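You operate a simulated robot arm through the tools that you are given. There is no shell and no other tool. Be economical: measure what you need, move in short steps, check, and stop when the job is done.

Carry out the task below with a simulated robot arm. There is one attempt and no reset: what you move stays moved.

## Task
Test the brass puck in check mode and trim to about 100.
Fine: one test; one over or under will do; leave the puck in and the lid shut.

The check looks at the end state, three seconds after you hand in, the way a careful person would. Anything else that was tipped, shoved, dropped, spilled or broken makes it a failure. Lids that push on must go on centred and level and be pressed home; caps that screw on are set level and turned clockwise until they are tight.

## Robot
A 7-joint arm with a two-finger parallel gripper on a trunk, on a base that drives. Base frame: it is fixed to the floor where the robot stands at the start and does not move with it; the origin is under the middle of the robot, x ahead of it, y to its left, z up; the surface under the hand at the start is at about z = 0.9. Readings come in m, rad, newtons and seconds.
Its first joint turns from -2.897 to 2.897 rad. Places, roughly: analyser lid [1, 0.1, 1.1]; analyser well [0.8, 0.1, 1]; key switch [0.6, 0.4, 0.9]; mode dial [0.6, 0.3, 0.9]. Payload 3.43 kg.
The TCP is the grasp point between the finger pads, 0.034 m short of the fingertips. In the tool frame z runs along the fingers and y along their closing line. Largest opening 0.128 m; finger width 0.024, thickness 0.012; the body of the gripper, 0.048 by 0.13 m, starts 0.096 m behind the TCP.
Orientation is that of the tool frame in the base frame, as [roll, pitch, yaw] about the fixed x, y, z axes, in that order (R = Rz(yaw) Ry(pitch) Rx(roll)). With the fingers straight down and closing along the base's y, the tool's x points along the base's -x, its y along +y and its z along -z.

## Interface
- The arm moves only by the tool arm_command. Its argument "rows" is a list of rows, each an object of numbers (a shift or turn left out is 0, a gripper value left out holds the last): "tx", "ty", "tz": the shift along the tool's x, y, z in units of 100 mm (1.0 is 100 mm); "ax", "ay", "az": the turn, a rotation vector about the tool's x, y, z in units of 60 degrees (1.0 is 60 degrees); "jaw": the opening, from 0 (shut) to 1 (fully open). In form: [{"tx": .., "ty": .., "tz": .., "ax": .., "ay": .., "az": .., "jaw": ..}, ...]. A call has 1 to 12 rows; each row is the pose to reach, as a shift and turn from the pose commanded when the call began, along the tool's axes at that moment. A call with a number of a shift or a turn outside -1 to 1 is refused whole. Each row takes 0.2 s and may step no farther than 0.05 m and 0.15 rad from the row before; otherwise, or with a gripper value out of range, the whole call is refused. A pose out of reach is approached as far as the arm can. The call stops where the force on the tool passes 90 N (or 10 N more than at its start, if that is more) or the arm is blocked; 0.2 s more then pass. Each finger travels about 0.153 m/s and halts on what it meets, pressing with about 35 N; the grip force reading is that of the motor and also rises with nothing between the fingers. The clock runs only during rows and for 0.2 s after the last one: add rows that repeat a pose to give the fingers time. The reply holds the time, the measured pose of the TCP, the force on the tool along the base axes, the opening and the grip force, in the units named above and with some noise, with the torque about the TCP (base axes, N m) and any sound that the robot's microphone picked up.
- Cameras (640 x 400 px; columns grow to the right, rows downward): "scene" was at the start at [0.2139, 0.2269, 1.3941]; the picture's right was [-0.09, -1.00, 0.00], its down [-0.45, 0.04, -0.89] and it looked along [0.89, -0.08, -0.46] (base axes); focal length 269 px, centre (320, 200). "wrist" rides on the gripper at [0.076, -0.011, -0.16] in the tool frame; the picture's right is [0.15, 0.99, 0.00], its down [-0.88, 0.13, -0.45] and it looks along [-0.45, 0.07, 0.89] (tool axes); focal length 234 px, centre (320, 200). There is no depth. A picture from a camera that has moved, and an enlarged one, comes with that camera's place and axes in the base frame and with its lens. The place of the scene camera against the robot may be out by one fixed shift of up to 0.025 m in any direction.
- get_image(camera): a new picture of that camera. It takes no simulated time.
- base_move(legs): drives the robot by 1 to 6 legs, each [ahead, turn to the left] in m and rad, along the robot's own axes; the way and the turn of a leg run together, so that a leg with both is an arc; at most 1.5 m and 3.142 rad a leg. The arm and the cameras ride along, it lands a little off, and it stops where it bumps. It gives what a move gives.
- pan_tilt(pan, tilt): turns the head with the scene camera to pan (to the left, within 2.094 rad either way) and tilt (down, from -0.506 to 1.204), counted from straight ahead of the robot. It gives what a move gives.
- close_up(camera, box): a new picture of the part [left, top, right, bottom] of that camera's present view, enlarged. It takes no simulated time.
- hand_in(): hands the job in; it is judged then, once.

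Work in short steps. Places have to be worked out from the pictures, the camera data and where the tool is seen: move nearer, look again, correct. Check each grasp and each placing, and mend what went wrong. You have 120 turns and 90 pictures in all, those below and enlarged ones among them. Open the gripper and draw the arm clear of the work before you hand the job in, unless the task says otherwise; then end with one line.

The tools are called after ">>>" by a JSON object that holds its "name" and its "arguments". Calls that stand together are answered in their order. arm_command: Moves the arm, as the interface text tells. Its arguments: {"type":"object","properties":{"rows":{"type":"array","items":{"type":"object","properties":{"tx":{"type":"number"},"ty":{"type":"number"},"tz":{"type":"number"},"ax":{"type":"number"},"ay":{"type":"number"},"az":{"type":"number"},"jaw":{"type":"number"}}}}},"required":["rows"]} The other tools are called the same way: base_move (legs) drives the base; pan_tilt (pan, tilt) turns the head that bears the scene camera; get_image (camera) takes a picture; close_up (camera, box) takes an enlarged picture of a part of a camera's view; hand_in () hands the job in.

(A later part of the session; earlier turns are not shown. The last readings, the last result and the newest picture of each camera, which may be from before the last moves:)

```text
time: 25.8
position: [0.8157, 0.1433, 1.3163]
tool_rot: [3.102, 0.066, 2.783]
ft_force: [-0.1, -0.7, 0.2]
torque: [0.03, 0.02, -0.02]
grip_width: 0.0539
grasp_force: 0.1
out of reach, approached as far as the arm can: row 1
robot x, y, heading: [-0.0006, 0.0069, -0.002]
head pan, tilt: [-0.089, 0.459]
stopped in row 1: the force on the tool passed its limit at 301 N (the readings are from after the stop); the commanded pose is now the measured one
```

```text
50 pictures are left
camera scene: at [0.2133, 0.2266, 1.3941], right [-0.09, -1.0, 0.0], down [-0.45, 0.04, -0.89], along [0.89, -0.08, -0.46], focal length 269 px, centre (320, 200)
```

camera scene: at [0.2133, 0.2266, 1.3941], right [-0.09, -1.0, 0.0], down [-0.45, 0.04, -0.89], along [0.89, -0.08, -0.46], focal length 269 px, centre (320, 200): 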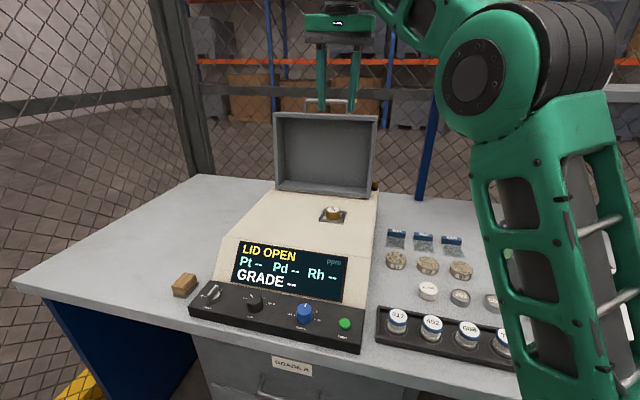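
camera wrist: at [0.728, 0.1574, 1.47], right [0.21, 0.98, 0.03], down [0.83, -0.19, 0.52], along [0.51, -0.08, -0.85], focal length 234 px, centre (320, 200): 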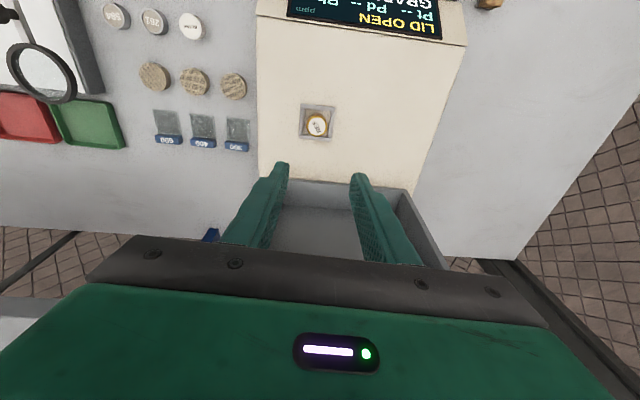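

Straight-down reach ends here, so I'll approach the handle with the tool tilted forward and grip one of its upright legs with the fingers across y. First I back off, level the tool and look at the lid in the scene view.

>>> {"name": "arm_command", "arguments": {"rows": [{"tx": 0.3, "tz": 0.1, "ax": 0.02, "ay": 0.03}, {"tx": 0.7, "tz": 0.2, "ax": 0.038, "ay": 0.063}, {"tx": 1.0, "tz": 0.4, "ax": 0.038, "ay": 0.063}]}}

>>> {"name": "arm_command", "arguments": {"rows": [{"ay": -0.13}, {"ay": -0.26}, {"ay": -0.39}, {"ay": -0.52}, {"ay": -0.65}, {"ay": -0.78}, {"ay": -0.91}, {"ay": -1.0}]}}

>>> {"name": "get_image", "arguments": {"camera": "scene"}}

>>> {"name": "get_image", "arguments": {"camera": "wrist"}}

```text
time: 26.6
position: [0.7269, 0.1795, 1.2643]
tool_rot: [-3.14, -0.001, 2.782]
ft_force: [0.2, -0.2, -0.3]
torque: [0.0, 0.06, -0.02]
grip_width: 0.0541
grasp_force: 0.1
robot x, y, heading: [-0.0009, 0.0101, 0.006]
head pan, tilt: [-0.089, 0.459]
```

```text
time: 28.1
position: [0.7504, 0.1299, 1.2519]
tool_rot: [2.984, 0.714, 2.665]
ft_force: [1.4, 1.5, -1.0]
torque: [-0.14, 0.07, -0.12]
grip_width: 0.0539
grasp_force: 0.0
robot x, y, heading: [0.0032, 0.0085, 0.003]
head pan, tilt: [-0.089, 0.459]
stopped in row 7: the arm was blocked; the commanded pose is now the measured one
```

```text
49 pictures are left
camera scene: at [0.182, 0.163, 1.4137], right [-0.78, -0.62, 0.01], down [-0.17, 0.19, -0.97], along [0.6, -0.76, -0.26], focal length 269 px, centre (320, 200)
```

scene: 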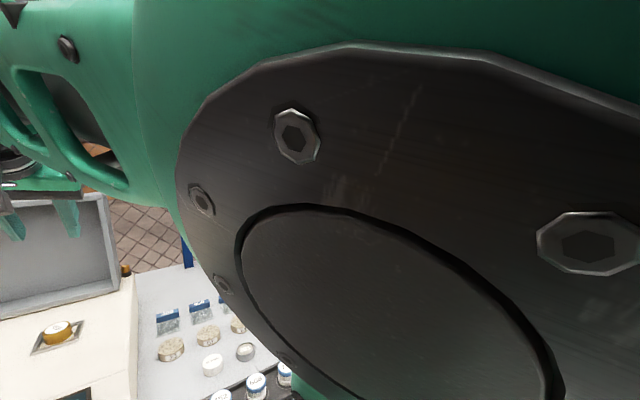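

```text
48 pictures are left
camera wrist: at [0.591, 0.17, 1.3195], right [0.26, 0.97, 0.02], down [0.34, -0.11, 0.93], along [0.9, -0.23, -0.36], focal length 234 px, centre (320, 200)
```

wrist: 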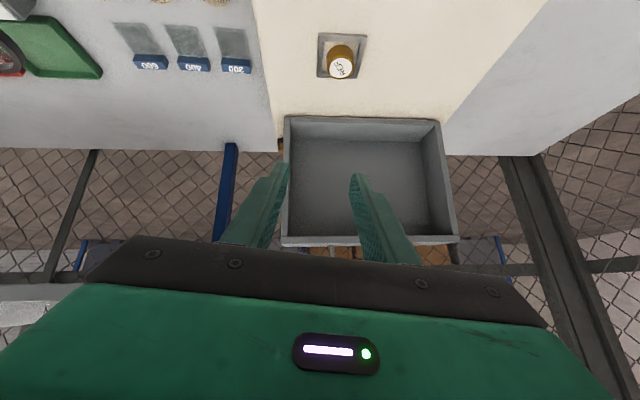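

The arm's elbow touched the robot's own head. I'll extend the arm forward toward the lid to draw the elbow away, then check.

>>> {"name": "arm_command", "arguments": {"rows": [{"tz": 0.2, "tx": -0.23}, {"tz": 0.45, "tx": -0.5}, {"tz": 0.65, "tx": -0.75}, {"tz": 0.65, "tx": -0.75}]}}

>>> {"name": "get_image", "arguments": {"camera": "scene"}}

```text
time: 29.1
position: [0.8425, 0.0968, 1.2556]
tool_rot: [2.992, 0.726, 2.674]
ft_force: [-0.5, 0.6, 0.3]
torque: [-0.01, -0.03, -0.02]
grip_width: 0.0537
grasp_force: 0.1
robot x, y, heading: [0.0041, 0.0066, 0.002]
head pan, tilt: [-0.089, 0.459]
```

```text
47 pictures are left
camera scene: at [0.214, 0.227, 1.3941], right [-0.09, -1.0, 0.0], down [-0.45, 0.04, -0.89], along [0.89, -0.08, -0.46], focal length 269 px, centre (320, 200)
```

scene: 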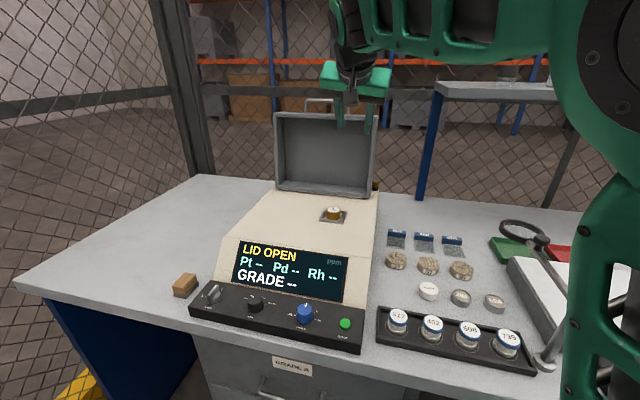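

The head is clear again and the tool points about 48° below horizontal. I'll level the finger line and move to in front of the handle, z about 1.305.

>>> {"name": "arm_command", "arguments": {"rows": [{"tx": -0.3, "ty": 0.1, "az": -0.08, "jaw": 0.4}, {"tx": -0.73, "ty": 0.27, "az": -0.16}, {"tx": -0.73, "ty": 0.27, "az": -0.16}]}}

>>> {"name": "get_image", "arguments": {"camera": "wrist"}}

>>> {"name": "close_up", "arguments": {"camera": "scene", "box": [260, 50, 420, 150]}}

```text
time: 29.9
position: [0.8993, 0.0921, 1.306]
tool_rot: [-3.141, 0.739, 2.898]
ft_force: [-0.6, -1.0, 0.7]
torque: [0.05, -0.01, 0.01]
grip_width: 0.0515
grasp_force: 0.0
robot x, y, heading: [0.0027, 0.005, 0.008]
head pan, tilt: [-0.089, 0.459]
```

```text
46 pictures are left
camera wrist: at [0.7376, 0.1224, 1.3741], right [0.14, 0.99, -0.1], down [0.37, 0.04, 0.93], along [0.92, -0.16, -0.36], focal length 234 px, centre (320, 200)
```

wrist: 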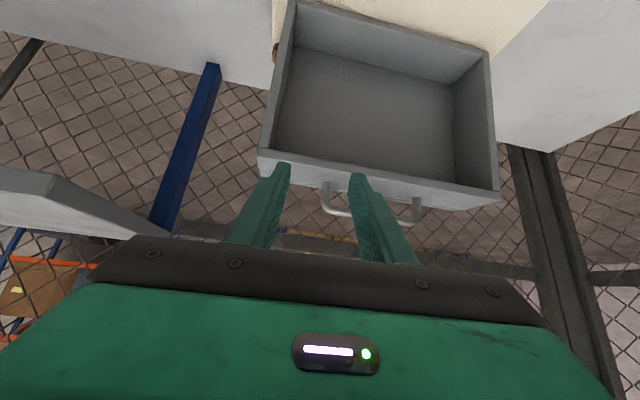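

```text
4.00 times, centred on (340, 100) of scene
camera zoom: at [0.214, 0.2269, 1.3941], right [-0.09, -1.0, 0.0], down [-0.45, 0.04, -0.89], along [0.89, -0.08, -0.46], focal length 1076 px, centre (240, 600)
```

zoom: 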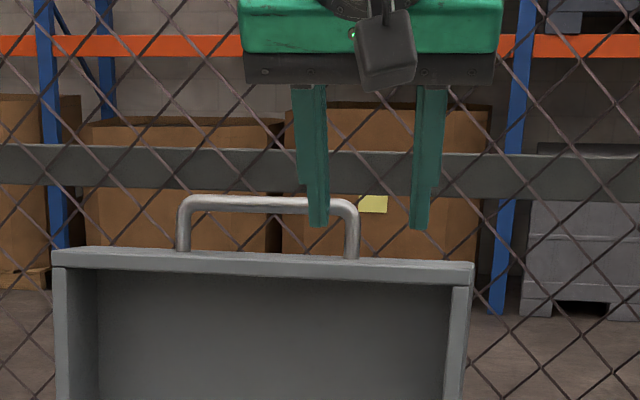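

From both views the right handle leg is at about (0.987, 0.085, 1.27), already between the fingers' lines. I'll advance so the leg sits between the pads, without closing yet.

>>> {"name": "arm_command", "arguments": {"rows": [{"tx": -0.3, "ty": 0.14, "tz": 0.15}, {"tx": -0.484, "ty": 0.14, "tz": 0.45}, {"tx": -0.484, "ty": 0.14, "tz": 0.657}, {"tx": -0.484, "ty": 0.14, "tz": 0.657}]}}

>>> {"name": "get_image", "arguments": {"camera": "wrist"}}

>>> {"name": "close_up", "arguments": {"camera": "scene", "box": [260, 50, 420, 150]}}

```text
time: 30.9
position: [0.9788, 0.0898, 1.2919]
tool_rot: [3.141, 0.74, 2.895]
ft_force: [0.4, 0.1, 0.3]
torque: [0.05, -0.04, -0.01]
grip_width: 0.0514
grasp_force: 0.0
robot x, y, heading: [0.0036, 0.0067, 0.003]
head pan, tilt: [-0.089, 0.459]
```

```text
44 pictures are left
camera wrist: at [0.8171, 0.1184, 1.3585], right [0.14, 0.99, -0.1], down [0.36, 0.04, 0.93], along [0.92, -0.16, -0.35], focal length 234 px, centre (320, 200)
```

wrist: 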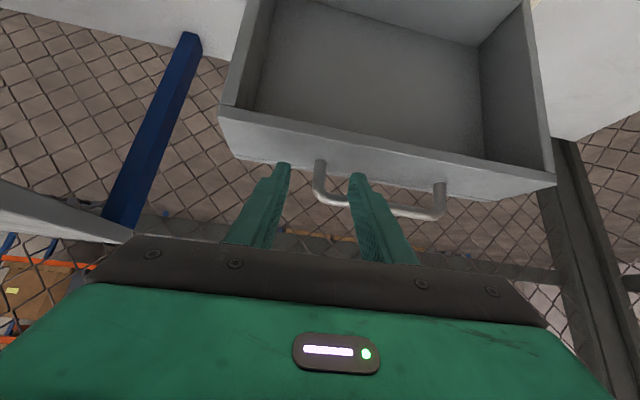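

```text
4.00 times, centred on (340, 100) of scene
camera zoom: at [0.2142, 0.227, 1.3941], right [-0.09, -1.0, 0.0], down [-0.45, 0.04, -0.89], along [0.89, -0.08, -0.46], focal length 1076 px, centre (240, 600)
```

zoom: 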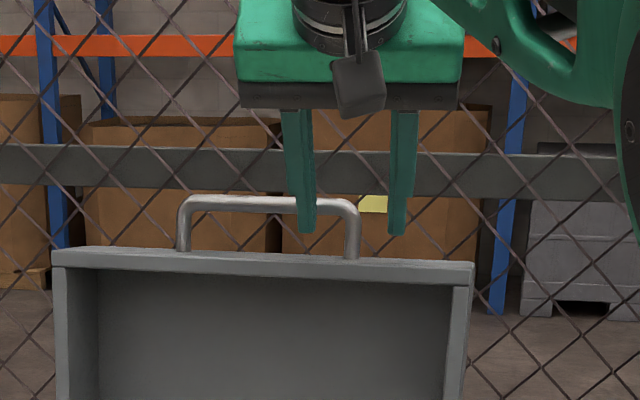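

The leg is centred laterally but looks about 2 cm further out than I estimated, so I'll advance 22 mm and look again.

>>> {"name": "arm_command", "arguments": {"rows": [{"tx": -0.07, "tz": 0.1}, {"tx": -0.125, "tz": 0.18}, {"tx": -0.125, "tz": 0.18}]}}

>>> {"name": "close_up", "arguments": {"camera": "wrist", "box": [220, 120, 460, 270]}}

>>> {"name": "close_up", "arguments": {"camera": "scene", "box": [290, 80, 390, 130]}}

```text
time: 31.8
position: [0.9945, 0.0885, 1.2833]
tool_rot: [-3.134, 0.726, 2.906]
ft_force: [-64.4, 15.7, -30.1]
torque: [0.17, 1.49, 2.3]
grip_width: 0.0513
grasp_force: 0.1
robot x, y, heading: [-0.0001, 0.0072, 0.004]
head pan, tilt: [-0.089, 0.459]
```

```text
2.67 times, centred on (340, 195) of wrist
camera zoom: at [0.8345, 0.1166, 1.3522], right [0.13, 0.99, -0.1], down [0.38, 0.05, 0.92], along [0.92, -0.16, -0.37], focal length 624 px, centre (267, 213)
```

zoom: 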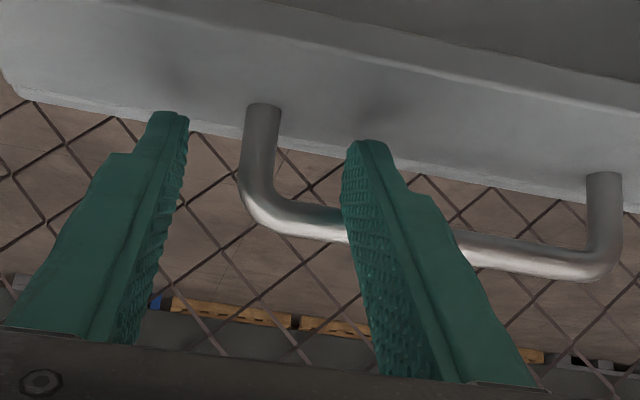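

```text
6.40 times, centred on (340, 105) of scene
camera zoom: at [0.2117, 0.2279, 1.3942], right [-0.09, -1.0, 0.0], down [-0.45, 0.04, -0.89], along [0.89, -0.08, -0.45], focal length 1721 px, centre (192, 808)
```

zoom: 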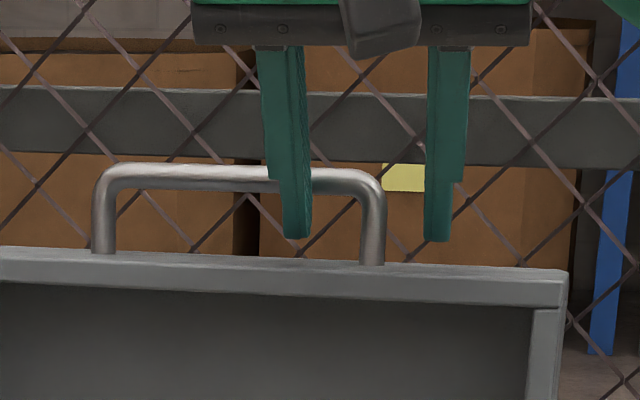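

The inner finger pressed on the bar because the loop is too tight for the finger width at this tilt. I'll back off and roll the gripper 90° about its axis, so the thin side of the finger goes through the loop and the bar itself is gripped.

>>> {"name": "arm_command", "arguments": {"rows": [{"tx": 0.15, "tz": -0.3}, {"tx": 0.3, "tz": -0.6}, {"tx": 0.3, "tz": -0.9}, {"tx": 0.3, "tz": -0.9}]}}

>>> {"name": "arm_command", "arguments": {"rows": [{"az": -0.13}, {"az": -0.26}, {"az": -0.39}, {"az": -0.52}, {"az": -0.65}, {"az": -0.78}, {"az": -0.91}, {"az": -1.0}]}}

>>> {"name": "arm_command", "arguments": {"rows": [{"az": -0.13}, {"az": -0.26}, {"az": -0.39}, {"az": -0.5}, {"az": -0.5}]}}

>>> {"name": "get_image", "arguments": {"camera": "wrist"}}

>>> {"name": "get_image", "arguments": {"camera": "scene"}}

```text
time: 32.8
position: [0.92, 0.103, 1.3347]
tool_rot: [-3.141, 0.74, 2.895]
ft_force: [0.0, -0.2, -1.0]
torque: [0.01, 0.04, -0.02]
grip_width: 0.0513
grasp_force: 0.1
robot x, y, heading: [0.0012, 0.0062, 0.003]
head pan, tilt: [-0.089, 0.459]
```

```text
time: 34.5
position: [0.9191, 0.1027, 1.3343]
tool_rot: [-2.473, 0.341, -2.217]
ft_force: [-0.5, -0.2, -0.7]
torque: [0.03, -0.02, 0.02]
grip_width: 0.0511
grasp_force: 0.0
robot x, y, heading: [0.0018, 0.0071, 0.007]
head pan, tilt: [-0.089, 0.459]
```

```text
time: 35.8
position: [0.92, 0.1037, 1.3339]
tool_rot: [-2.403, -0.001, -1.815]
ft_force: [-0.1, 0.6, 0.0]
torque: [0.02, 0.01, 0.05]
grip_width: 0.0513
grasp_force: 0.0
robot x, y, heading: [0.0004, 0.0063, -0.0]
head pan, tilt: [-0.089, 0.459]
```

```text
40 pictures are left
camera wrist: at [0.8049, 0.0546, 1.4591], right [-0.75, 0.03, -0.67], down [-0.18, 0.95, 0.25], along [0.64, 0.3, -0.7], focal length 234 px, centre (320, 200)
```

wrist: 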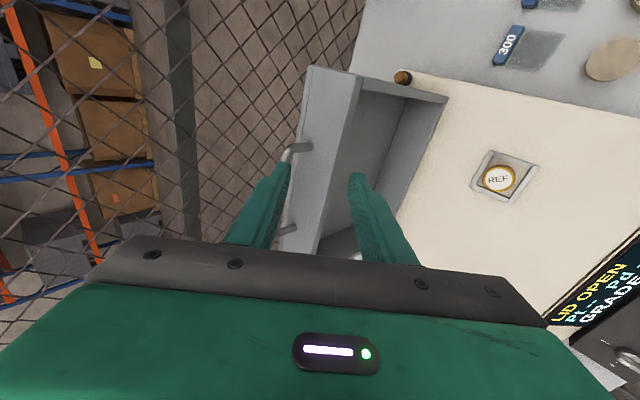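

```text
39 pictures are left
camera scene: at [0.2142, 0.227, 1.3941], right [-0.09, -1.0, 0.0], down [-0.45, 0.04, -0.89], along [0.89, -0.08, -0.46], focal length 269 px, centre (320, 200)
```

scene: 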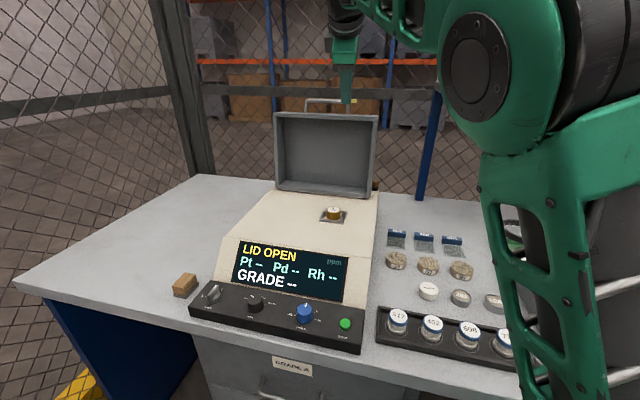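

This gives a good side view of the lid and handle. I'll enlarge the handle area in both cameras to fix its position.

>>> {"name": "close_up", "arguments": {"camera": "wrist", "box": [240, 110, 400, 270]}}

>>> {"name": "close_up", "arguments": {"camera": "scene", "box": [290, 70, 390, 130]}}

```text
2.50 times, centred on (320, 190) of wrist
camera zoom: at [0.8049, 0.0546, 1.4591], right [-0.75, 0.03, -0.67], down [-0.18, 0.95, 0.25], along [0.64, 0.3, -0.7], focal length 585 px, centre (320, 225)
```

zoom: 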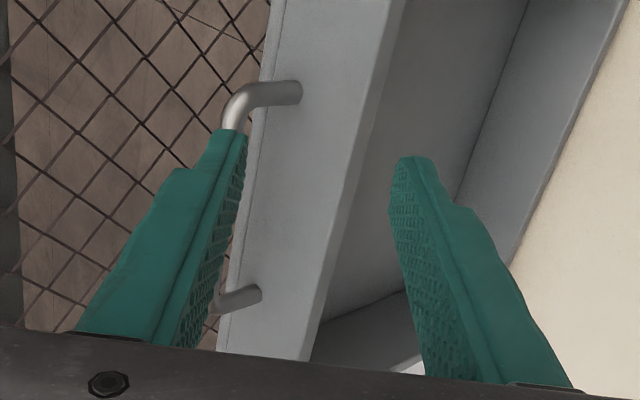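

```text
6.40 times, centred on (340, 100) of scene
camera zoom: at [0.2142, 0.227, 1.3941], right [-0.09, -1.0, 0.0], down [-0.45, 0.04, -0.89], along [0.89, -0.08, -0.46], focal length 1721 px, centre (192, 840)
```

zoom: 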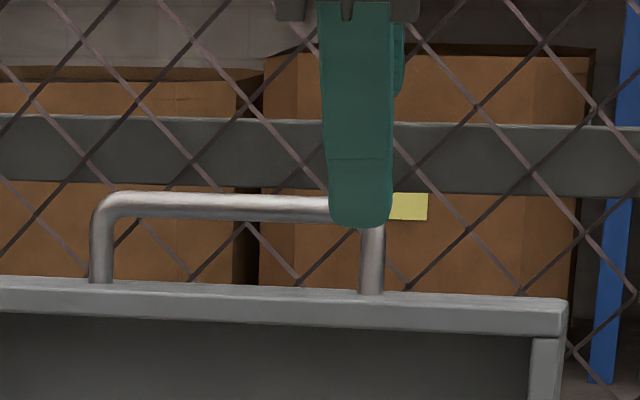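

The handle bar runs from about (1.011, 0.081) to (1.043, 0.186) at z ≈ 1.287. I'll line up behind it along the tool axis, with the jaws narrowed to 30 mm.

>>> {"name": "arm_command", "arguments": {"rows": [{"tx": -0.18, "ty": -0.2, "tz": 0.16, "ay": 0.035, "az": 0.037, "jaw": 0.25}, {"tx": -0.356, "ty": -0.405, "tz": 0.327, "ay": 0.067, "az": 0.074}, {"tx": -0.356, "ty": -0.405, "tz": 0.327, "ay": 0.067, "az": 0.074}]}}

>>> {"name": "close_up", "arguments": {"camera": "wrist", "box": [240, 110, 400, 270]}}

>>> {"name": "close_up", "arguments": {"camera": "scene", "box": [290, 70, 390, 130]}}

```text
time: 36.5
position: [0.9767, 0.124, 1.336]
tool_rot: [-2.403, -0.001, -1.923]
ft_force: [0.5, -0.4, -0.6]
torque: [-0.04, 0.02, 0.02]
grip_width: 0.032
grasp_force: 0.1
robot x, y, heading: [0.0021, 0.0077, 0.003]
head pan, tilt: [-0.089, 0.459]
```

```text
2.50 times, centred on (320, 190) of wrist
camera zoom: at [0.8576, 0.0884, 1.4621], right [-0.74, 0.11, -0.67], down [-0.08, 0.97, 0.25], along [0.67, 0.23, -0.7], focal length 585 px, centre (320, 225)
```

zoom: 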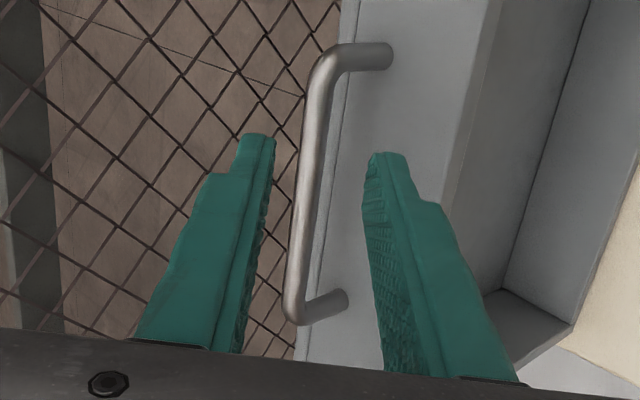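

```text
6.40 times, centred on (340, 100) of scene
camera zoom: at [0.2142, 0.227, 1.394], right [-0.09, -1.0, 0.0], down [-0.45, 0.04, -0.89], along [0.89, -0.08, -0.46], focal length 1721 px, centre (192, 840)
```

zoom: 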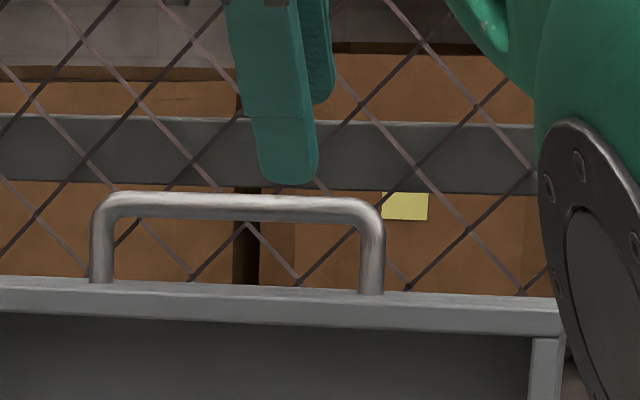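

The bar lies between the fingers with about 3 mm of offset. I'll advance 52 mm along the tool axis and check before closing.

>>> {"name": "arm_command", "arguments": {"rows": [{"tz": 0.2, "ty": -0.03}, {"tz": 0.4, "ty": -0.03}, {"tz": 0.52, "ty": -0.03}]}}

>>> {"name": "close_up", "arguments": {"camera": "wrist", "box": [240, 110, 400, 270]}}

>>> {"name": "close_up", "arguments": {"camera": "scene", "box": [290, 70, 390, 130]}}

```text
time: 37.4
position: [1.0126, 0.1129, 1.2999]
tool_rot: [-2.403, 0.0, -1.921]
ft_force: [0.2, -1.2, -0.3]
torque: [0.0, 0.05, -0.02]
grip_width: 0.0321
grasp_force: 0.0
robot x, y, heading: [0.0025, 0.0093, 0.002]
head pan, tilt: [-0.089, 0.459]
```

```text
2.50 times, centred on (320, 190) of wrist
camera zoom: at [0.8923, 0.0762, 1.4259], right [-0.74, 0.11, -0.67], down [-0.08, 0.97, 0.25], along [0.67, 0.23, -0.7], focal length 585 px, centre (320, 225)
```

zoom: 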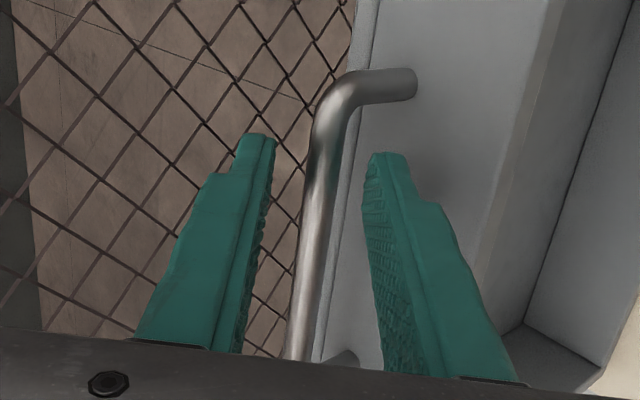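

```text
6.40 times, centred on (340, 100) of scene
camera zoom: at [0.214, 0.227, 1.3941], right [-0.09, -1.0, 0.0], down [-0.45, 0.04, -0.89], along [0.89, -0.08, -0.46], focal length 1721 px, centre (192, 840)
```

zoom: 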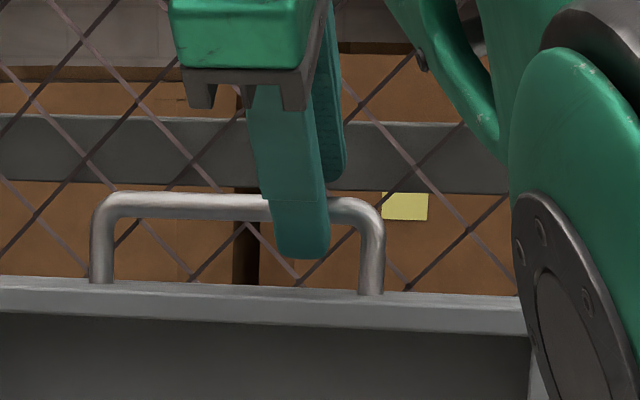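

The bar is between the fingers, with the near tip reaching under it. I'll close the grip.

>>> {"name": "arm_command", "arguments": {"rows": [{"jaw": 0.05}, {"jaw": 0.0}, {"jaw": 0.0}]}}

>>> {"name": "close_up", "arguments": {"camera": "wrist", "box": [240, 110, 400, 270]}}

```text
time: 38.1
position: [1.0111, 0.1122, 1.2976]
tool_rot: [-2.407, -0.002, -1.923]
ft_force: [-25.2, -1.5, -18.0]
torque: [-0.2, 1.09, 0.58]
grip_width: 0.0118
grasp_force: 44.8
robot x, y, heading: [0.0007, 0.0072, -0.001]
head pan, tilt: [-0.089, 0.459]
```

```text
2.50 times, centred on (320, 190) of wrist
camera zoom: at [0.8919, 0.0768, 1.4252], right [-0.74, 0.11, -0.66], down [-0.08, 0.97, 0.25], along [0.67, 0.23, -0.71], focal length 585 px, centre (320, 225)
```

zoom: 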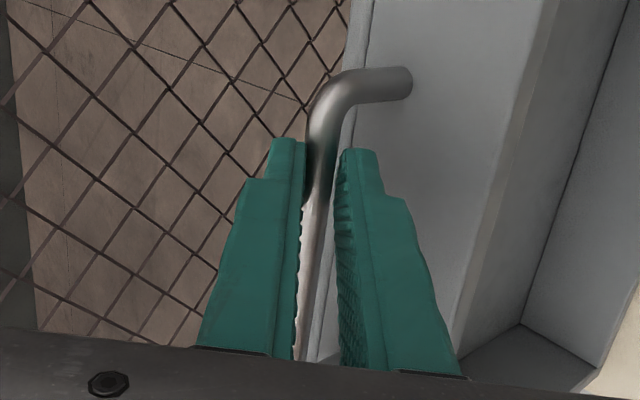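

The bar is gripped at 11.8 mm with 45 N. I'll begin swinging the lid along its arc, about 10° first, and watch the force.

>>> {"name": "arm_command", "arguments": {"rows": [{"ty": 0.08, "tz": -0.096}, {"ty": 0.161, "tz": -0.192}, {"ty": 0.25, "tz": -0.28}, {"ty": 0.337, "tz": -0.368}]}}

>>> {"name": "get_image", "arguments": {"camera": "scene"}}

```text
time: 39.1
position: [0.9648, 0.1289, 1.3079]
tool_rot: [-2.399, 0.003, -1.923]
ft_force: [2.3, -10.6, 12.2]
torque: [-1.21, 0.0, 0.4]
grip_width: 0.0117
grasp_force: 44.8
robot x, y, heading: [0.0031, 0.0073, 0.002]
head pan, tilt: [-0.089, 0.459]
```

```text
31 pictures are left
camera scene: at [0.2137, 0.2263, 1.3942], right [-0.09, -1.0, 0.0], down [-0.45, 0.04, -0.89], along [0.89, -0.08, -0.46], focal length 269 px, centre (320, 200)
```

scene: 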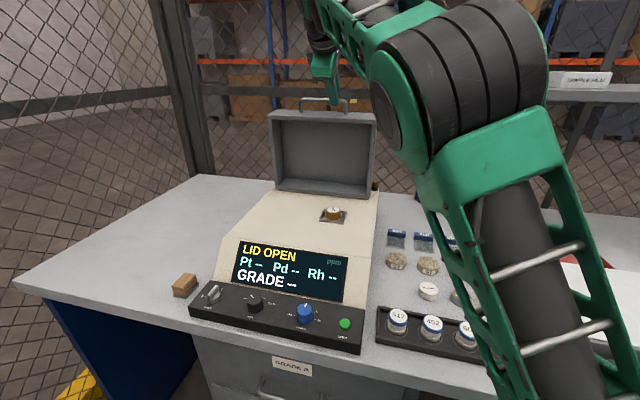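

The lid is following, with only about 12 N on the tool. I'll continue to about 30° while tipping the tool a little steeper.

>>> {"name": "arm_command", "arguments": {"rows": [{"ty": 0.185, "tz": -0.162, "ax": -0.04}, {"ty": 0.383, "tz": -0.304, "ax": -0.08}, {"ty": 0.593, "tz": -0.431, "ax": -0.12}, {"ty": 0.814, "tz": -0.537, "ax": -0.15}]}}

>>> {"name": "get_image", "arguments": {"camera": "scene"}}

```text
time: 40.1
position: [0.8736, 0.1627, 1.2928]
tool_rot: [-2.556, 0.002, -1.921]
ft_force: [-13.9, -7.5, 43.3]
torque: [-0.93, -0.07, 0.78]
grip_width: 0.0122
grasp_force: 44.8
robot x, y, heading: [-0.0024, 0.0053, 0.002]
head pan, tilt: [-0.089, 0.459]
```

```text
30 pictures are left
camera scene: at [0.2116, 0.2263, 1.3945], right [-0.09, -1.0, 0.0], down [-0.45, 0.04, -0.89], along [0.89, -0.08, -0.45], focal length 269 px, centre (320, 200)
```

scene: 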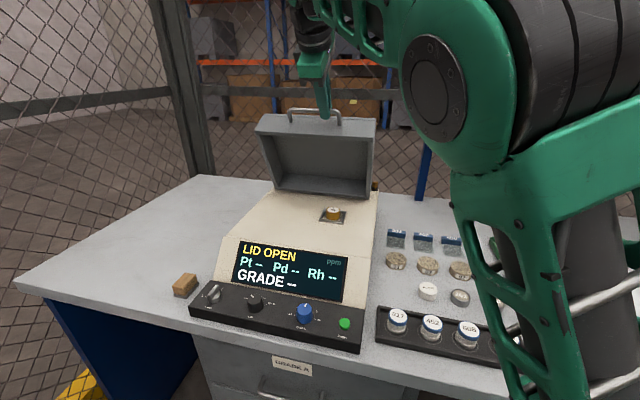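

The lid is at about 30° and closing smoothly. The upward reaction says the true arc is a bit higher than my model, so I'll correct and continue to about 48°.

>>> {"name": "arm_command", "arguments": {"rows": [{"ty": 0.22, "tz": -0.102, "ax": -0.05}, {"ty": 0.462, "tz": -0.16, "ax": -0.1}, {"ty": 0.71, "tz": -0.192, "ax": -0.15}, {"ty": 0.959, "tz": -0.204, "ax": -0.2}]}}

>>> {"name": "get_image", "arguments": {"camera": "scene"}}

```text
time: 41.1
position: [0.7927, 0.1925, 1.2511]
tool_rot: [-2.774, -0.002, -1.926]
ft_force: [13.0, -30.4, -28.5]
torque: [-1.09, 0.13, 0.76]
grip_width: 0.0122
grasp_force: 45.1
robot x, y, heading: [0.0044, 0.0058, 0.003]
head pan, tilt: [-0.089, 0.459]
```

```text
29 pictures are left
camera scene: at [0.2162, 0.2256, 1.394], right [-0.09, -1.0, 0.0], down [-0.46, 0.04, -0.89], along [0.89, -0.08, -0.46], focal length 269 px, centre (320, 200)
```

scene: 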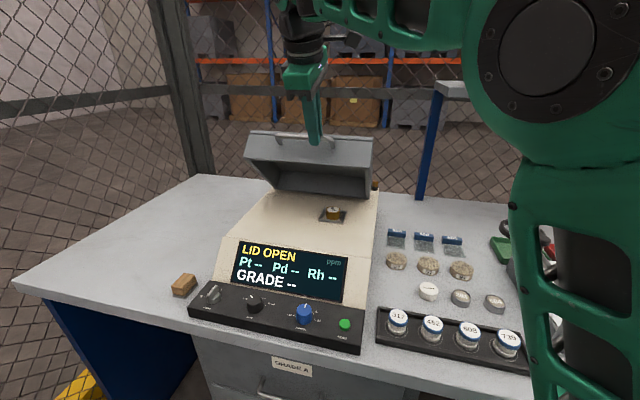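

The lid is halfway down. The reaction now pulls the tool down and to the right, so I'll refit the arc and continue to about 70°.

>>> {"name": "arm_command", "arguments": {"rows": [{"tx": 0.02, "ty": 0.206, "tz": 0.092, "ax": -0.07}, {"tx": 0.03, "ty": 0.403, "tz": 0.189, "ax": -0.14}, {"tx": 0.03, "ty": 0.61, "tz": 0.308, "ax": -0.21}, {"tx": 0.03, "ty": 0.805, "tz": 0.443, "ax": -0.27}]}}

>>> {"name": "get_image", "arguments": {"camera": "scene"}}

```text
time: 42.1
position: [0.7353, 0.2118, 1.1829]
tool_rot: [-3.054, 0.004, -1.921]
ft_force: [9.3, 3.2, -4.5]
torque: [-0.51, -0.21, 1.11]
grip_width: 0.0124
grasp_force: 45.0
robot x, y, heading: [0.0033, 0.0072, 0.003]
head pan, tilt: [-0.089, 0.459]
```

```text
28 pictures are left
camera scene: at [0.2148, 0.2272, 1.3939], right [-0.09, -1.0, 0.0], down [-0.45, 0.04, -0.89], along [0.89, -0.08, -0.46], focal length 269 px, centre (320, 200)
```

scene: 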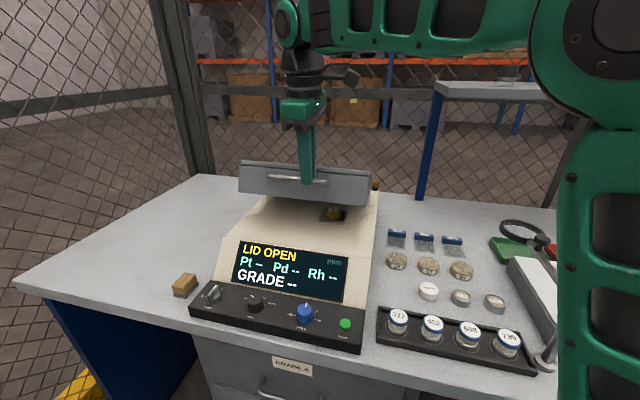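

Forces are low and the lid is nearly down. I'll continue the arc to about 88°.

>>> {"name": "arm_command", "arguments": {"rows": [{"ty": 0.144, "tz": 0.199}, {"ty": 0.272, "tz": 0.411}, {"ty": 0.381, "tz": 0.633}, {"ty": 0.436, "tz": 0.77}]}}

>>> {"name": "close_up", "arguments": {"camera": "scene", "box": [190, 130, 430, 290]}}

```text
time: 43.1
position: [0.7023, 0.2236, 1.1008]
tool_rot: [-3.052, -0.001, -1.924]
ft_force: [19.0, -3.0, -4.8]
torque: [-0.66, -0.48, 1.03]
grip_width: 0.0122
grasp_force: 45.3
robot x, y, heading: [0.0051, 0.0102, 0.001]
head pan, tilt: [-0.089, 0.459]
```

```text
2.50 times, centred on (310, 210) of scene
camera zoom: at [0.2153, 0.2269, 1.3939], right [-0.09, -1.0, 0.0], down [-0.46, 0.04, -0.89], along [0.89, -0.08, -0.46], focal length 672 px, centre (345, 175)
```

zoom: 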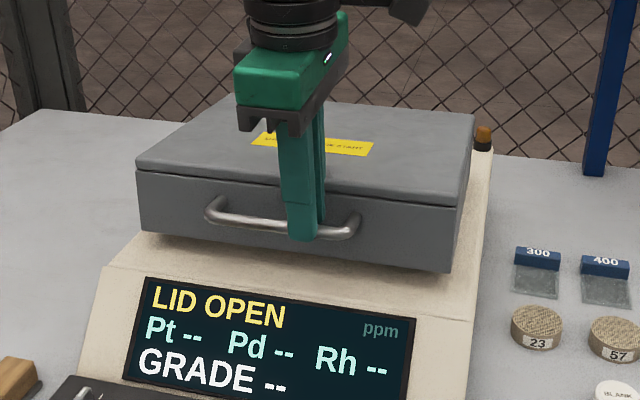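

The lid is almost shut but the display still says LID OPEN. I'll lower in small steps until it seats.

>>> {"name": "arm_command", "arguments": {"rows": [{"ty": -0.02, "tz": 0.05}, {"ty": -0.02, "tz": 0.1}, {"ty": -0.02, "tz": 0.14}]}}

>>> {"name": "close_up", "arguments": {"camera": "scene", "box": [190, 130, 430, 290]}}

```text
time: 44.0
position: [0.6999, 0.2248, 1.0866]
tool_rot: [-3.053, -0.001, -1.916]
ft_force: [-14.3, 4.5, -0.1]
torque: [-0.15, 0.54, 1.09]
grip_width: 0.012
grasp_force: 45.2
robot x, y, heading: [0.0035, 0.0074, 0.001]
head pan, tilt: [-0.089, 0.459]
```

```text
2.50 times, centred on (310, 210) of scene
camera zoom: at [0.2133, 0.2272, 1.3941], right [-0.09, -1.0, 0.0], down [-0.45, 0.04, -0.89], along [0.89, -0.08, -0.46], focal length 672 px, centre (345, 175)
```

zoom: 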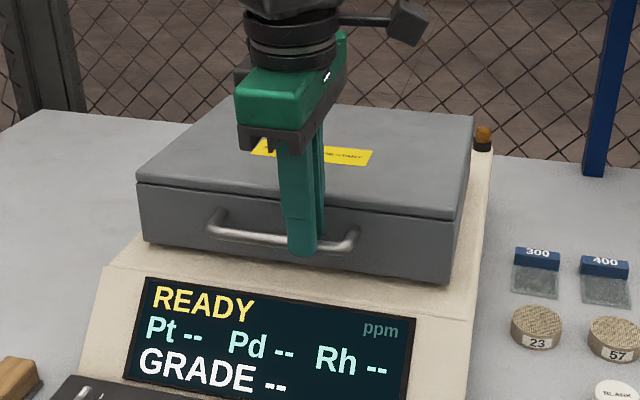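

The display now reads READY. I'll press a bit further to be sure the lid seats fully.

>>> {"name": "arm_command", "arguments": {"rows": [{"ty": 0.02, "tz": 0.03}, {"ty": 0.02, "tz": 0.06}]}}

```text
time: 44.5
position: [0.6982, 0.2252, 1.0828]
tool_rot: [-3.053, -0.003, -1.918]
ft_force: [-25.7, 5.1, 2.9]
torque: [-0.16, 0.89, 1.05]
grip_width: 0.0122
grasp_force: 44.5
robot x, y, heading: [0.0039, 0.0031, 0.003]
head pan, tilt: [-0.089, 0.459]
```

>>> {"name": "arm_command", "arguments": {"rows": [{"ty": -0.02, "tz": 0.03}, {"ty": -0.02, "tz": 0.05}]}}

>>> {"name": "close_up", "arguments": {"camera": "scene", "box": [190, 130, 430, 290]}}

```text
time: 45.1
position: [0.6986, 0.2248, 1.0791]
tool_rot: [-3.05, 0.001, -1.913]
ft_force: [-51.6, 14.7, 26.7]
torque: [0.18, 1.81, 1.12]
grip_width: 0.0121
grasp_force: 45.4
robot x, y, heading: [0.0051, 0.0028, 0.004]
head pan, tilt: [-0.089, 0.459]
```

```text
2.50 times, centred on (310, 210) of scene
camera zoom: at [0.2097, 0.2277, 1.3945], right [-0.09, -1.0, 0.0], down [-0.45, 0.04, -0.89], along [0.89, -0.08, -0.45], focal length 672 px, centre (345, 175)
```

zoom: 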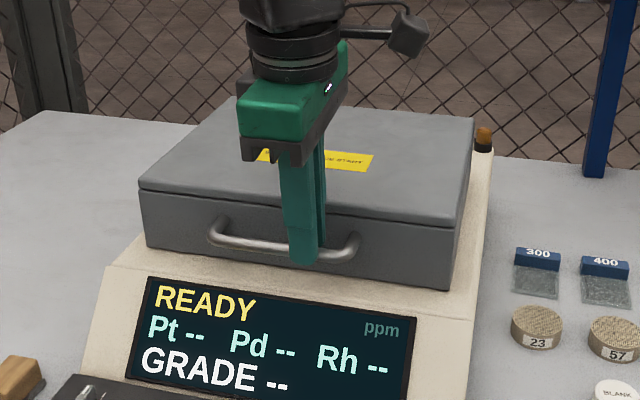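

The lid is down, with a firm 27 N vertical reaction and READY on the display. I'll open the jaws slightly and withdraw upward.

>>> {"name": "arm_command", "arguments": {"rows": [{"jaw": 0.2}, {"jaw": 0.2}, {"jaw": 0.2, "tz": -0.2}, {"jaw": 0.2, "tz": -0.5}, {"jaw": 0.2, "tz": -0.9}]}}

>>> {"name": "get_image", "arguments": {"camera": "scene"}}

```text
time: 46.4
position: [0.6959, 0.2275, 1.1657]
tool_rot: [-3.053, 0.0, -1.923]
ft_force: [-0.3, -0.2, -0.1]
torque: [0.0, 0.02, 0.0]
grip_width: 0.0256
grasp_force: 0.0
robot x, y, heading: [-0.0074, 0.0037, 0.003]
head pan, tilt: [-0.089, 0.459]
```

```text
24 pictures are left
camera scene: at [0.2143, 0.2271, 1.394], right [-0.09, -1.0, 0.0], down [-0.45, 0.04, -0.89], along [0.89, -0.08, -0.46], focal length 269 px, centre (320, 200)
```

scene: 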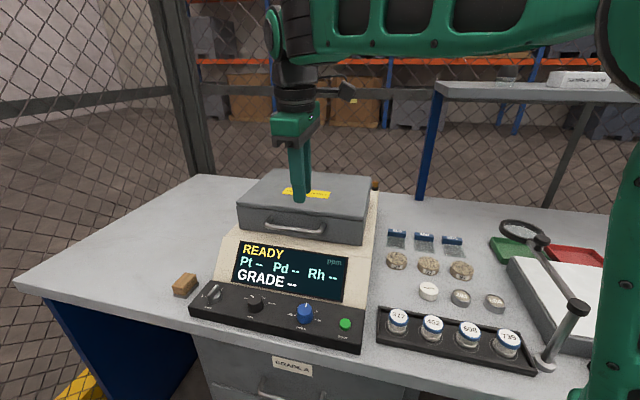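

The lid is closed with a yellow notice on top that might matter. I'll read it before pressing START.

>>> {"name": "close_up", "arguments": {"camera": "scene", "box": [275, 180, 339, 220]}}

>>> {"name": "close_up", "arguments": {"camera": "scene", "box": [185, 225, 375, 355]}}

```text
10.00 times, centred on (307, 200) of scene
camera zoom: at [0.2143, 0.2271, 1.394], right [-0.09, -1.0, 0.0], down [-0.45, 0.04, -0.89], along [0.89, -0.08, -0.46], focal length 2689 px, centre (450, 200)
```

zoom: 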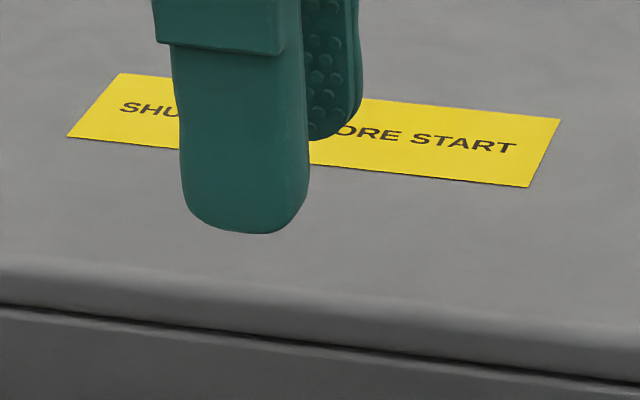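

```text
3.08 times, centred on (280, 290) of scene
camera zoom: at [0.2143, 0.2271, 1.394], right [-0.09, -1.0, 0.0], down [-0.45, 0.04, -0.89], along [0.89, -0.08, -0.46], focal length 827 px, centre (443, -77)
```

zoom: 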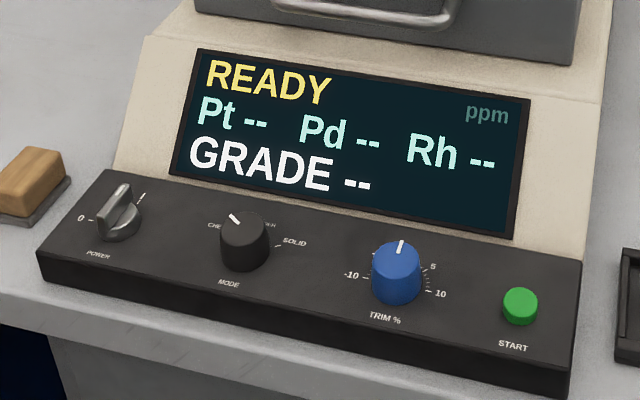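

The notice says to shut the lid before START, which is done. Next I level the tool and move over the START button at about (0.543, 0.158), squaring up with the panel.

>>> {"name": "arm_command", "arguments": {"rows": [{"tx": 0.3, "ty": 0.3, "ax": -0.0845, "jaw": 0.0}, {"tx": 0.6, "ty": 0.6, "ax": -0.0845}, {"tx": 0.9, "ty": 0.9, "ax": -0.0845}]}}

>>> {"name": "arm_command", "arguments": {"rows": [{"az": 0.14}, {"az": 0.28}, {"az": 0.42}, {"az": 0.56}, {"az": 0.7}, {"az": 0.84}, {"az": 0.98}]}}

>>> {"name": "arm_command", "arguments": {"rows": [{"az": 0.14}, {"az": 0.28}, {"az": 0.42}, {"az": 0.52}, {"az": 0.52}]}}

>>> {"name": "get_image", "arguments": {"camera": "wrist"}}

```text
time: 47.1
position: [0.5784, 0.1734, 1.1577]
tool_rot: [-3.141, -0.002, -1.922]
ft_force: [1.0, 0.3, -0.3]
torque: [-0.04, 0.06, 0.04]
grip_width: 0.0
grasp_force: 33.0
robot x, y, heading: [-0.0032, 0.0042, 0.001]
head pan, tilt: [-0.089, 0.459]
```

```text
time: 48.8
position: [0.5808, 0.1721, 1.1583]
tool_rot: [-3.139, 0.001, -2.951]
ft_force: [-0.1, -0.1, 0.3]
torque: [-0.04, -0.01, 0.03]
grip_width: 0.0
grasp_force: 32.8
robot x, y, heading: [0.0024, 0.0096, -0.003]
head pan, tilt: [-0.089, 0.459]
```

```text
time: 50.0
position: [0.5794, 0.172, 1.1583]
tool_rot: [3.141, 0.004, 2.791]
ft_force: [-0.5, 0.2, 0.4]
torque: [-0.01, -0.03, 0.01]
grip_width: 0.0
grasp_force: 33.0
robot x, y, heading: [0.0037, 0.0067, -0.002]
head pan, tilt: [-0.089, 0.459]
```

```text
21 pictures are left
camera wrist: at [0.5037, 0.1885, 1.3183], right [0.2, 0.98, 0.0], down [0.87, -0.18, 0.46], along [0.45, -0.09, -0.89], focal length 234 px, centre (320, 200)
```

wrist: 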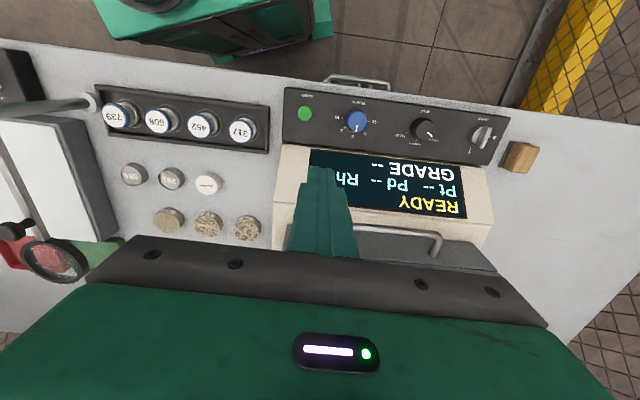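

The START button appears at about (0.545, 0.157). I'll position over it and descend to z ≈ 1.0.

>>> {"name": "arm_command", "arguments": {"rows": [{"tx": 0.288, "ty": -0.26}, {"tx": 0.288, "ty": -0.26, "tz": 0.4}, {"tx": 0.288, "ty": -0.26, "tz": 0.8}, {"tx": 0.288, "ty": -0.26, "tz": 1.0}]}}

>>> {"name": "arm_command", "arguments": {"rows": [{"tz": 0.3}, {"tz": 0.6}]}}

>>> {"name": "close_up", "arguments": {"camera": "scene", "box": [290, 260, 390, 360]}}

>>> {"name": "close_up", "arguments": {"camera": "wrist", "box": [240, 100, 480, 250]}}

```text
time: 51.0
position: [0.5455, 0.1581, 1.0598]
tool_rot: [3.141, 0.003, 2.792]
ft_force: [-0.2, 0.7, -0.8]
torque: [0.01, -0.01, 0.02]
grip_width: 0.0001
grasp_force: 33.2
robot x, y, heading: [-0.0012, 0.0074, 0.007]
head pan, tilt: [-0.089, 0.459]
```

```text
time: 51.5
position: [0.546, 0.1576, 0.9983]
tool_rot: [-3.141, 0.003, 2.789]
ft_force: [-1.1, -0.5, -0.2]
torque: [-0.02, -0.04, 0.03]
grip_width: 0.0001
grasp_force: 33.0
robot x, y, heading: [0.0024, 0.0041, 0.005]
head pan, tilt: [-0.089, 0.459]
```

```text
4.00 times, centred on (340, 310) of scene
camera zoom: at [0.2138, 0.2269, 1.3941], right [-0.09, -1.0, 0.0], down [-0.45, 0.04, -0.89], along [0.89, -0.08, -0.46], focal length 1076 px, centre (240, -240)
```

zoom: 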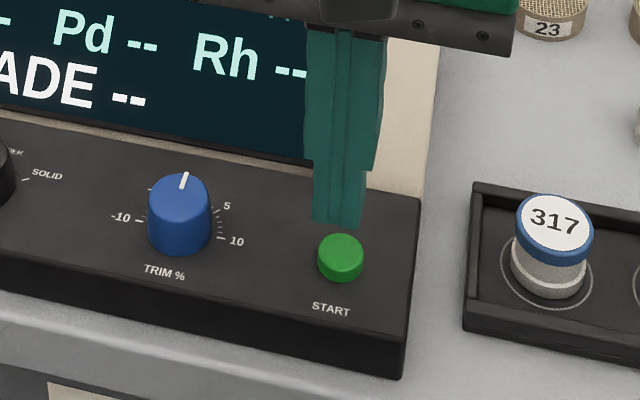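

```text
2.67 times, centred on (360, 175) of wrist
camera zoom: at [0.4692, 0.1741, 1.158], right [0.2, 0.98, 0.0], down [0.87, -0.18, 0.46], along [0.45, -0.09, -0.89], focal length 624 px, centre (213, 267)
```

zoom: 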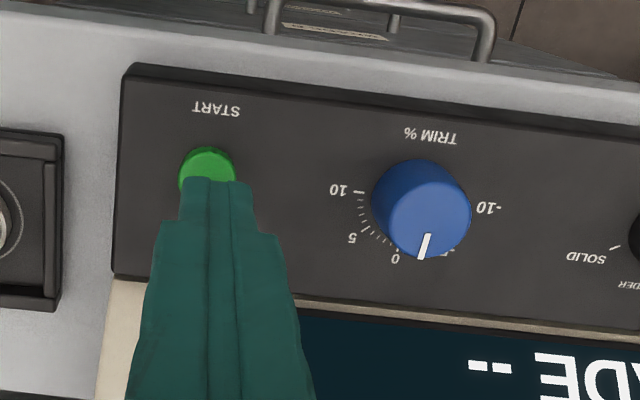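

The tip is nearly centred on START, so I'll shift 4 mm nearer and lower to just about touch.

>>> {"name": "arm_command", "arguments": {"rows": [{"tx": 0.045, "tz": 0.1}, {"tx": 0.045, "tz": 0.2}, {"tx": 0.045, "tz": 0.25}]}}

```text
time: 52.4
position: [0.5398, 0.1587, 0.9719]
tool_rot: [-3.14, 0.004, 2.793]
ft_force: [-0.2, -0.7, 0.7]
torque: [0.0, 0.02, -0.01]
grip_width: 0.0
grasp_force: 33.0
robot x, y, heading: [0.0028, 0.0069, -0.002]
head pan, tilt: [-0.089, 0.459]
```

No contact yet. I'll press on in small steps.

>>> {"name": "arm_command", "arguments": {"rows": [{"tz": 0.03}, {"tz": 0.06}]}}

>>> {"name": "close_up", "arguments": {"camera": "scene", "box": [210, 230, 390, 350]}}

```text
time: 53.0
position: [0.5405, 0.1583, 0.9678]
tool_rot: [3.141, 0.005, 2.79]
ft_force: [-1.7, -3.1, 14.1]
torque: [-0.13, 0.03, -0.03]
grip_width: 0.0
grasp_force: 33.2
robot x, y, heading: [0.004, 0.0037, -0.0]
head pan, tilt: [-0.089, 0.459]
heard: click
```

```text
3.33 times, centred on (300, 290) of scene
camera zoom: at [0.2136, 0.2268, 1.3942], right [-0.09, -1.0, 0.0], down [-0.45, 0.04, -0.89], along [0.89, -0.08, -0.46], focal length 896 px, centre (387, -100)
```

zoom: 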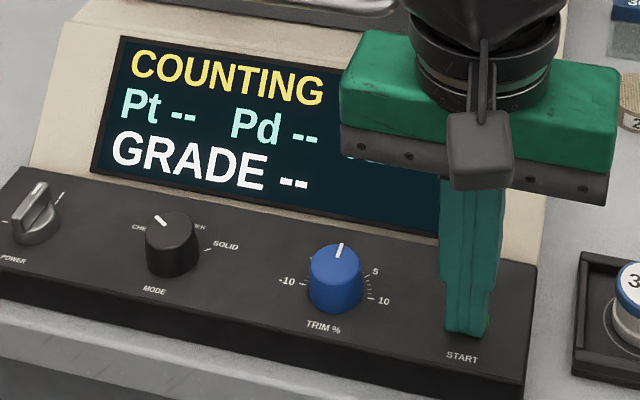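

The button clicked and the display says COUNTING. I'll lift off straight up, clear of the button, and wait for the result.

>>> {"name": "arm_command", "arguments": {"rows": [{"tz": -0.3}, {"tz": -0.7}, {"tz": -1.0}, {"tz": -1.0}, {"tz": -1.0}, {"tz": -1.0}, {"tz": -1.0}, {"tz": -1.0}, {"tz": -1.0}, {"tz": -1.0}, {"tz": -1.0}, {"tz": -1.0}]}}

>>> {"name": "arm_command", "arguments": {"rows": [{"ty": 0.2, "jaw": 0.5}, {"ty": 0.5, "jaw": 0.5}, {"ty": 0.75, "jaw": 0.5}, {"ty": 0.75}, {"ty": 0.75}, {"ty": 0.75}, {"ty": 0.75}, {"ty": 0.75}, {"ty": 0.75}, {"ty": 0.75}, {"ty": 0.75}, {"ty": 0.75}]}}

>>> {"name": "close_up", "arguments": {"camera": "scene", "box": [190, 225, 390, 350]}}

```text
time: 55.5
position: [0.5391, 0.158, 1.0676]
tool_rot: [-3.139, 0.005, 2.79]
ft_force: [0.4, -0.5, -0.1]
torque: [0.02, 0.0, -0.01]
grip_width: 0.0
grasp_force: 32.7
robot x, y, heading: [0.0048, 0.0084, 0.005]
head pan, tilt: [-0.089, 0.459]
```

```text
time: 58.1
position: [0.5654, 0.2296, 1.0662]
tool_rot: [-3.14, 0.002, 2.79]
ft_force: [-0.1, 0.0, 0.2]
torque: [-0.01, 0.0, -0.02]
grip_width: 0.0637
grasp_force: 0.0
robot x, y, heading: [0.0007, 0.0077, -0.001]
head pan, tilt: [-0.089, 0.459]
```

```text
3.20 times, centred on (290, 288) of scene
camera zoom: at [0.2141, 0.227, 1.3941], right [-0.09, -1.0, 0.0], down [-0.45, 0.04, -0.89], along [0.89, -0.08, -0.46], focal length 860 px, centre (416, -80)
```

zoom: 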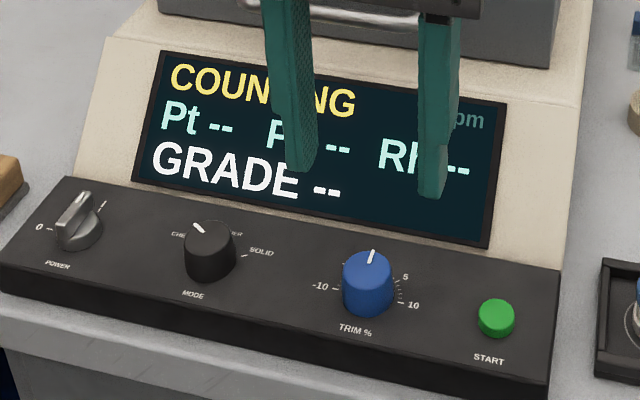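

It's still counting, so I'll wait while hovering over the trim knob.

>>> {"name": "arm_command", "arguments": {"rows": [{"tz": -0.2}, {"tz": -0.4}, {"tz": -0.4}, {"tz": -0.4}, {"tz": -0.4}, {"tz": -0.4}, {"tz": -0.4}, {"tz": -0.4}, {"tz": -0.4}, {"tz": -0.4}, {"tz": -0.4}, {"tz": -0.4}]}}

>>> {"name": "arm_command", "arguments": {"rows": [{"tz": 0.0}, {"tz": 0.0}, {"tz": 0.0}, {"tz": 0.0}, {"tz": 0.0}, {"tz": 0.0}, {"tz": 0.0}, {"tz": 0.0}, {"tz": 0.0}, {"tz": 0.0}, {"tz": 0.0}, {"tz": 0.0}]}}

>>> {"name": "close_up", "arguments": {"camera": "scene", "box": [190, 225, 390, 350]}}

```text
time: 60.8
position: [0.5651, 0.2304, 1.107]
tool_rot: [-3.14, 0.003, 2.791]
ft_force: [-0.3, 0.7, 1.1]
torque: [0.02, -0.01, -0.01]
grip_width: 0.0639
grasp_force: 0.0
robot x, y, heading: [0.0041, 0.0044, -0.001]
head pan, tilt: [-0.089, 0.459]
```

```text
time: 63.4
position: [0.5648, 0.2306, 1.107]
tool_rot: [-3.14, 0.002, 2.79]
ft_force: [0.8, 0.2, -0.2]
torque: [0.02, -0.01, -0.01]
grip_width: 0.0641
grasp_force: 0.1
robot x, y, heading: [0.0001, 0.0059, -0.001]
head pan, tilt: [-0.089, 0.459]
```

```text
3.20 times, centred on (290, 288) of scene
camera zoom: at [0.2141, 0.227, 1.3941], right [-0.09, -1.0, 0.0], down [-0.45, 0.04, -0.89], along [0.89, -0.08, -0.46], focal length 860 px, centre (416, -80)
```

zoom: 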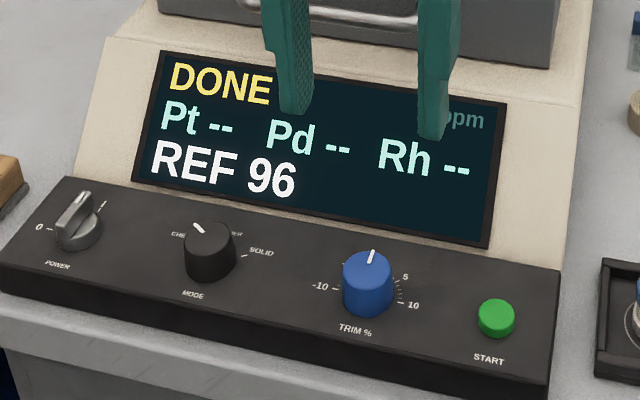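

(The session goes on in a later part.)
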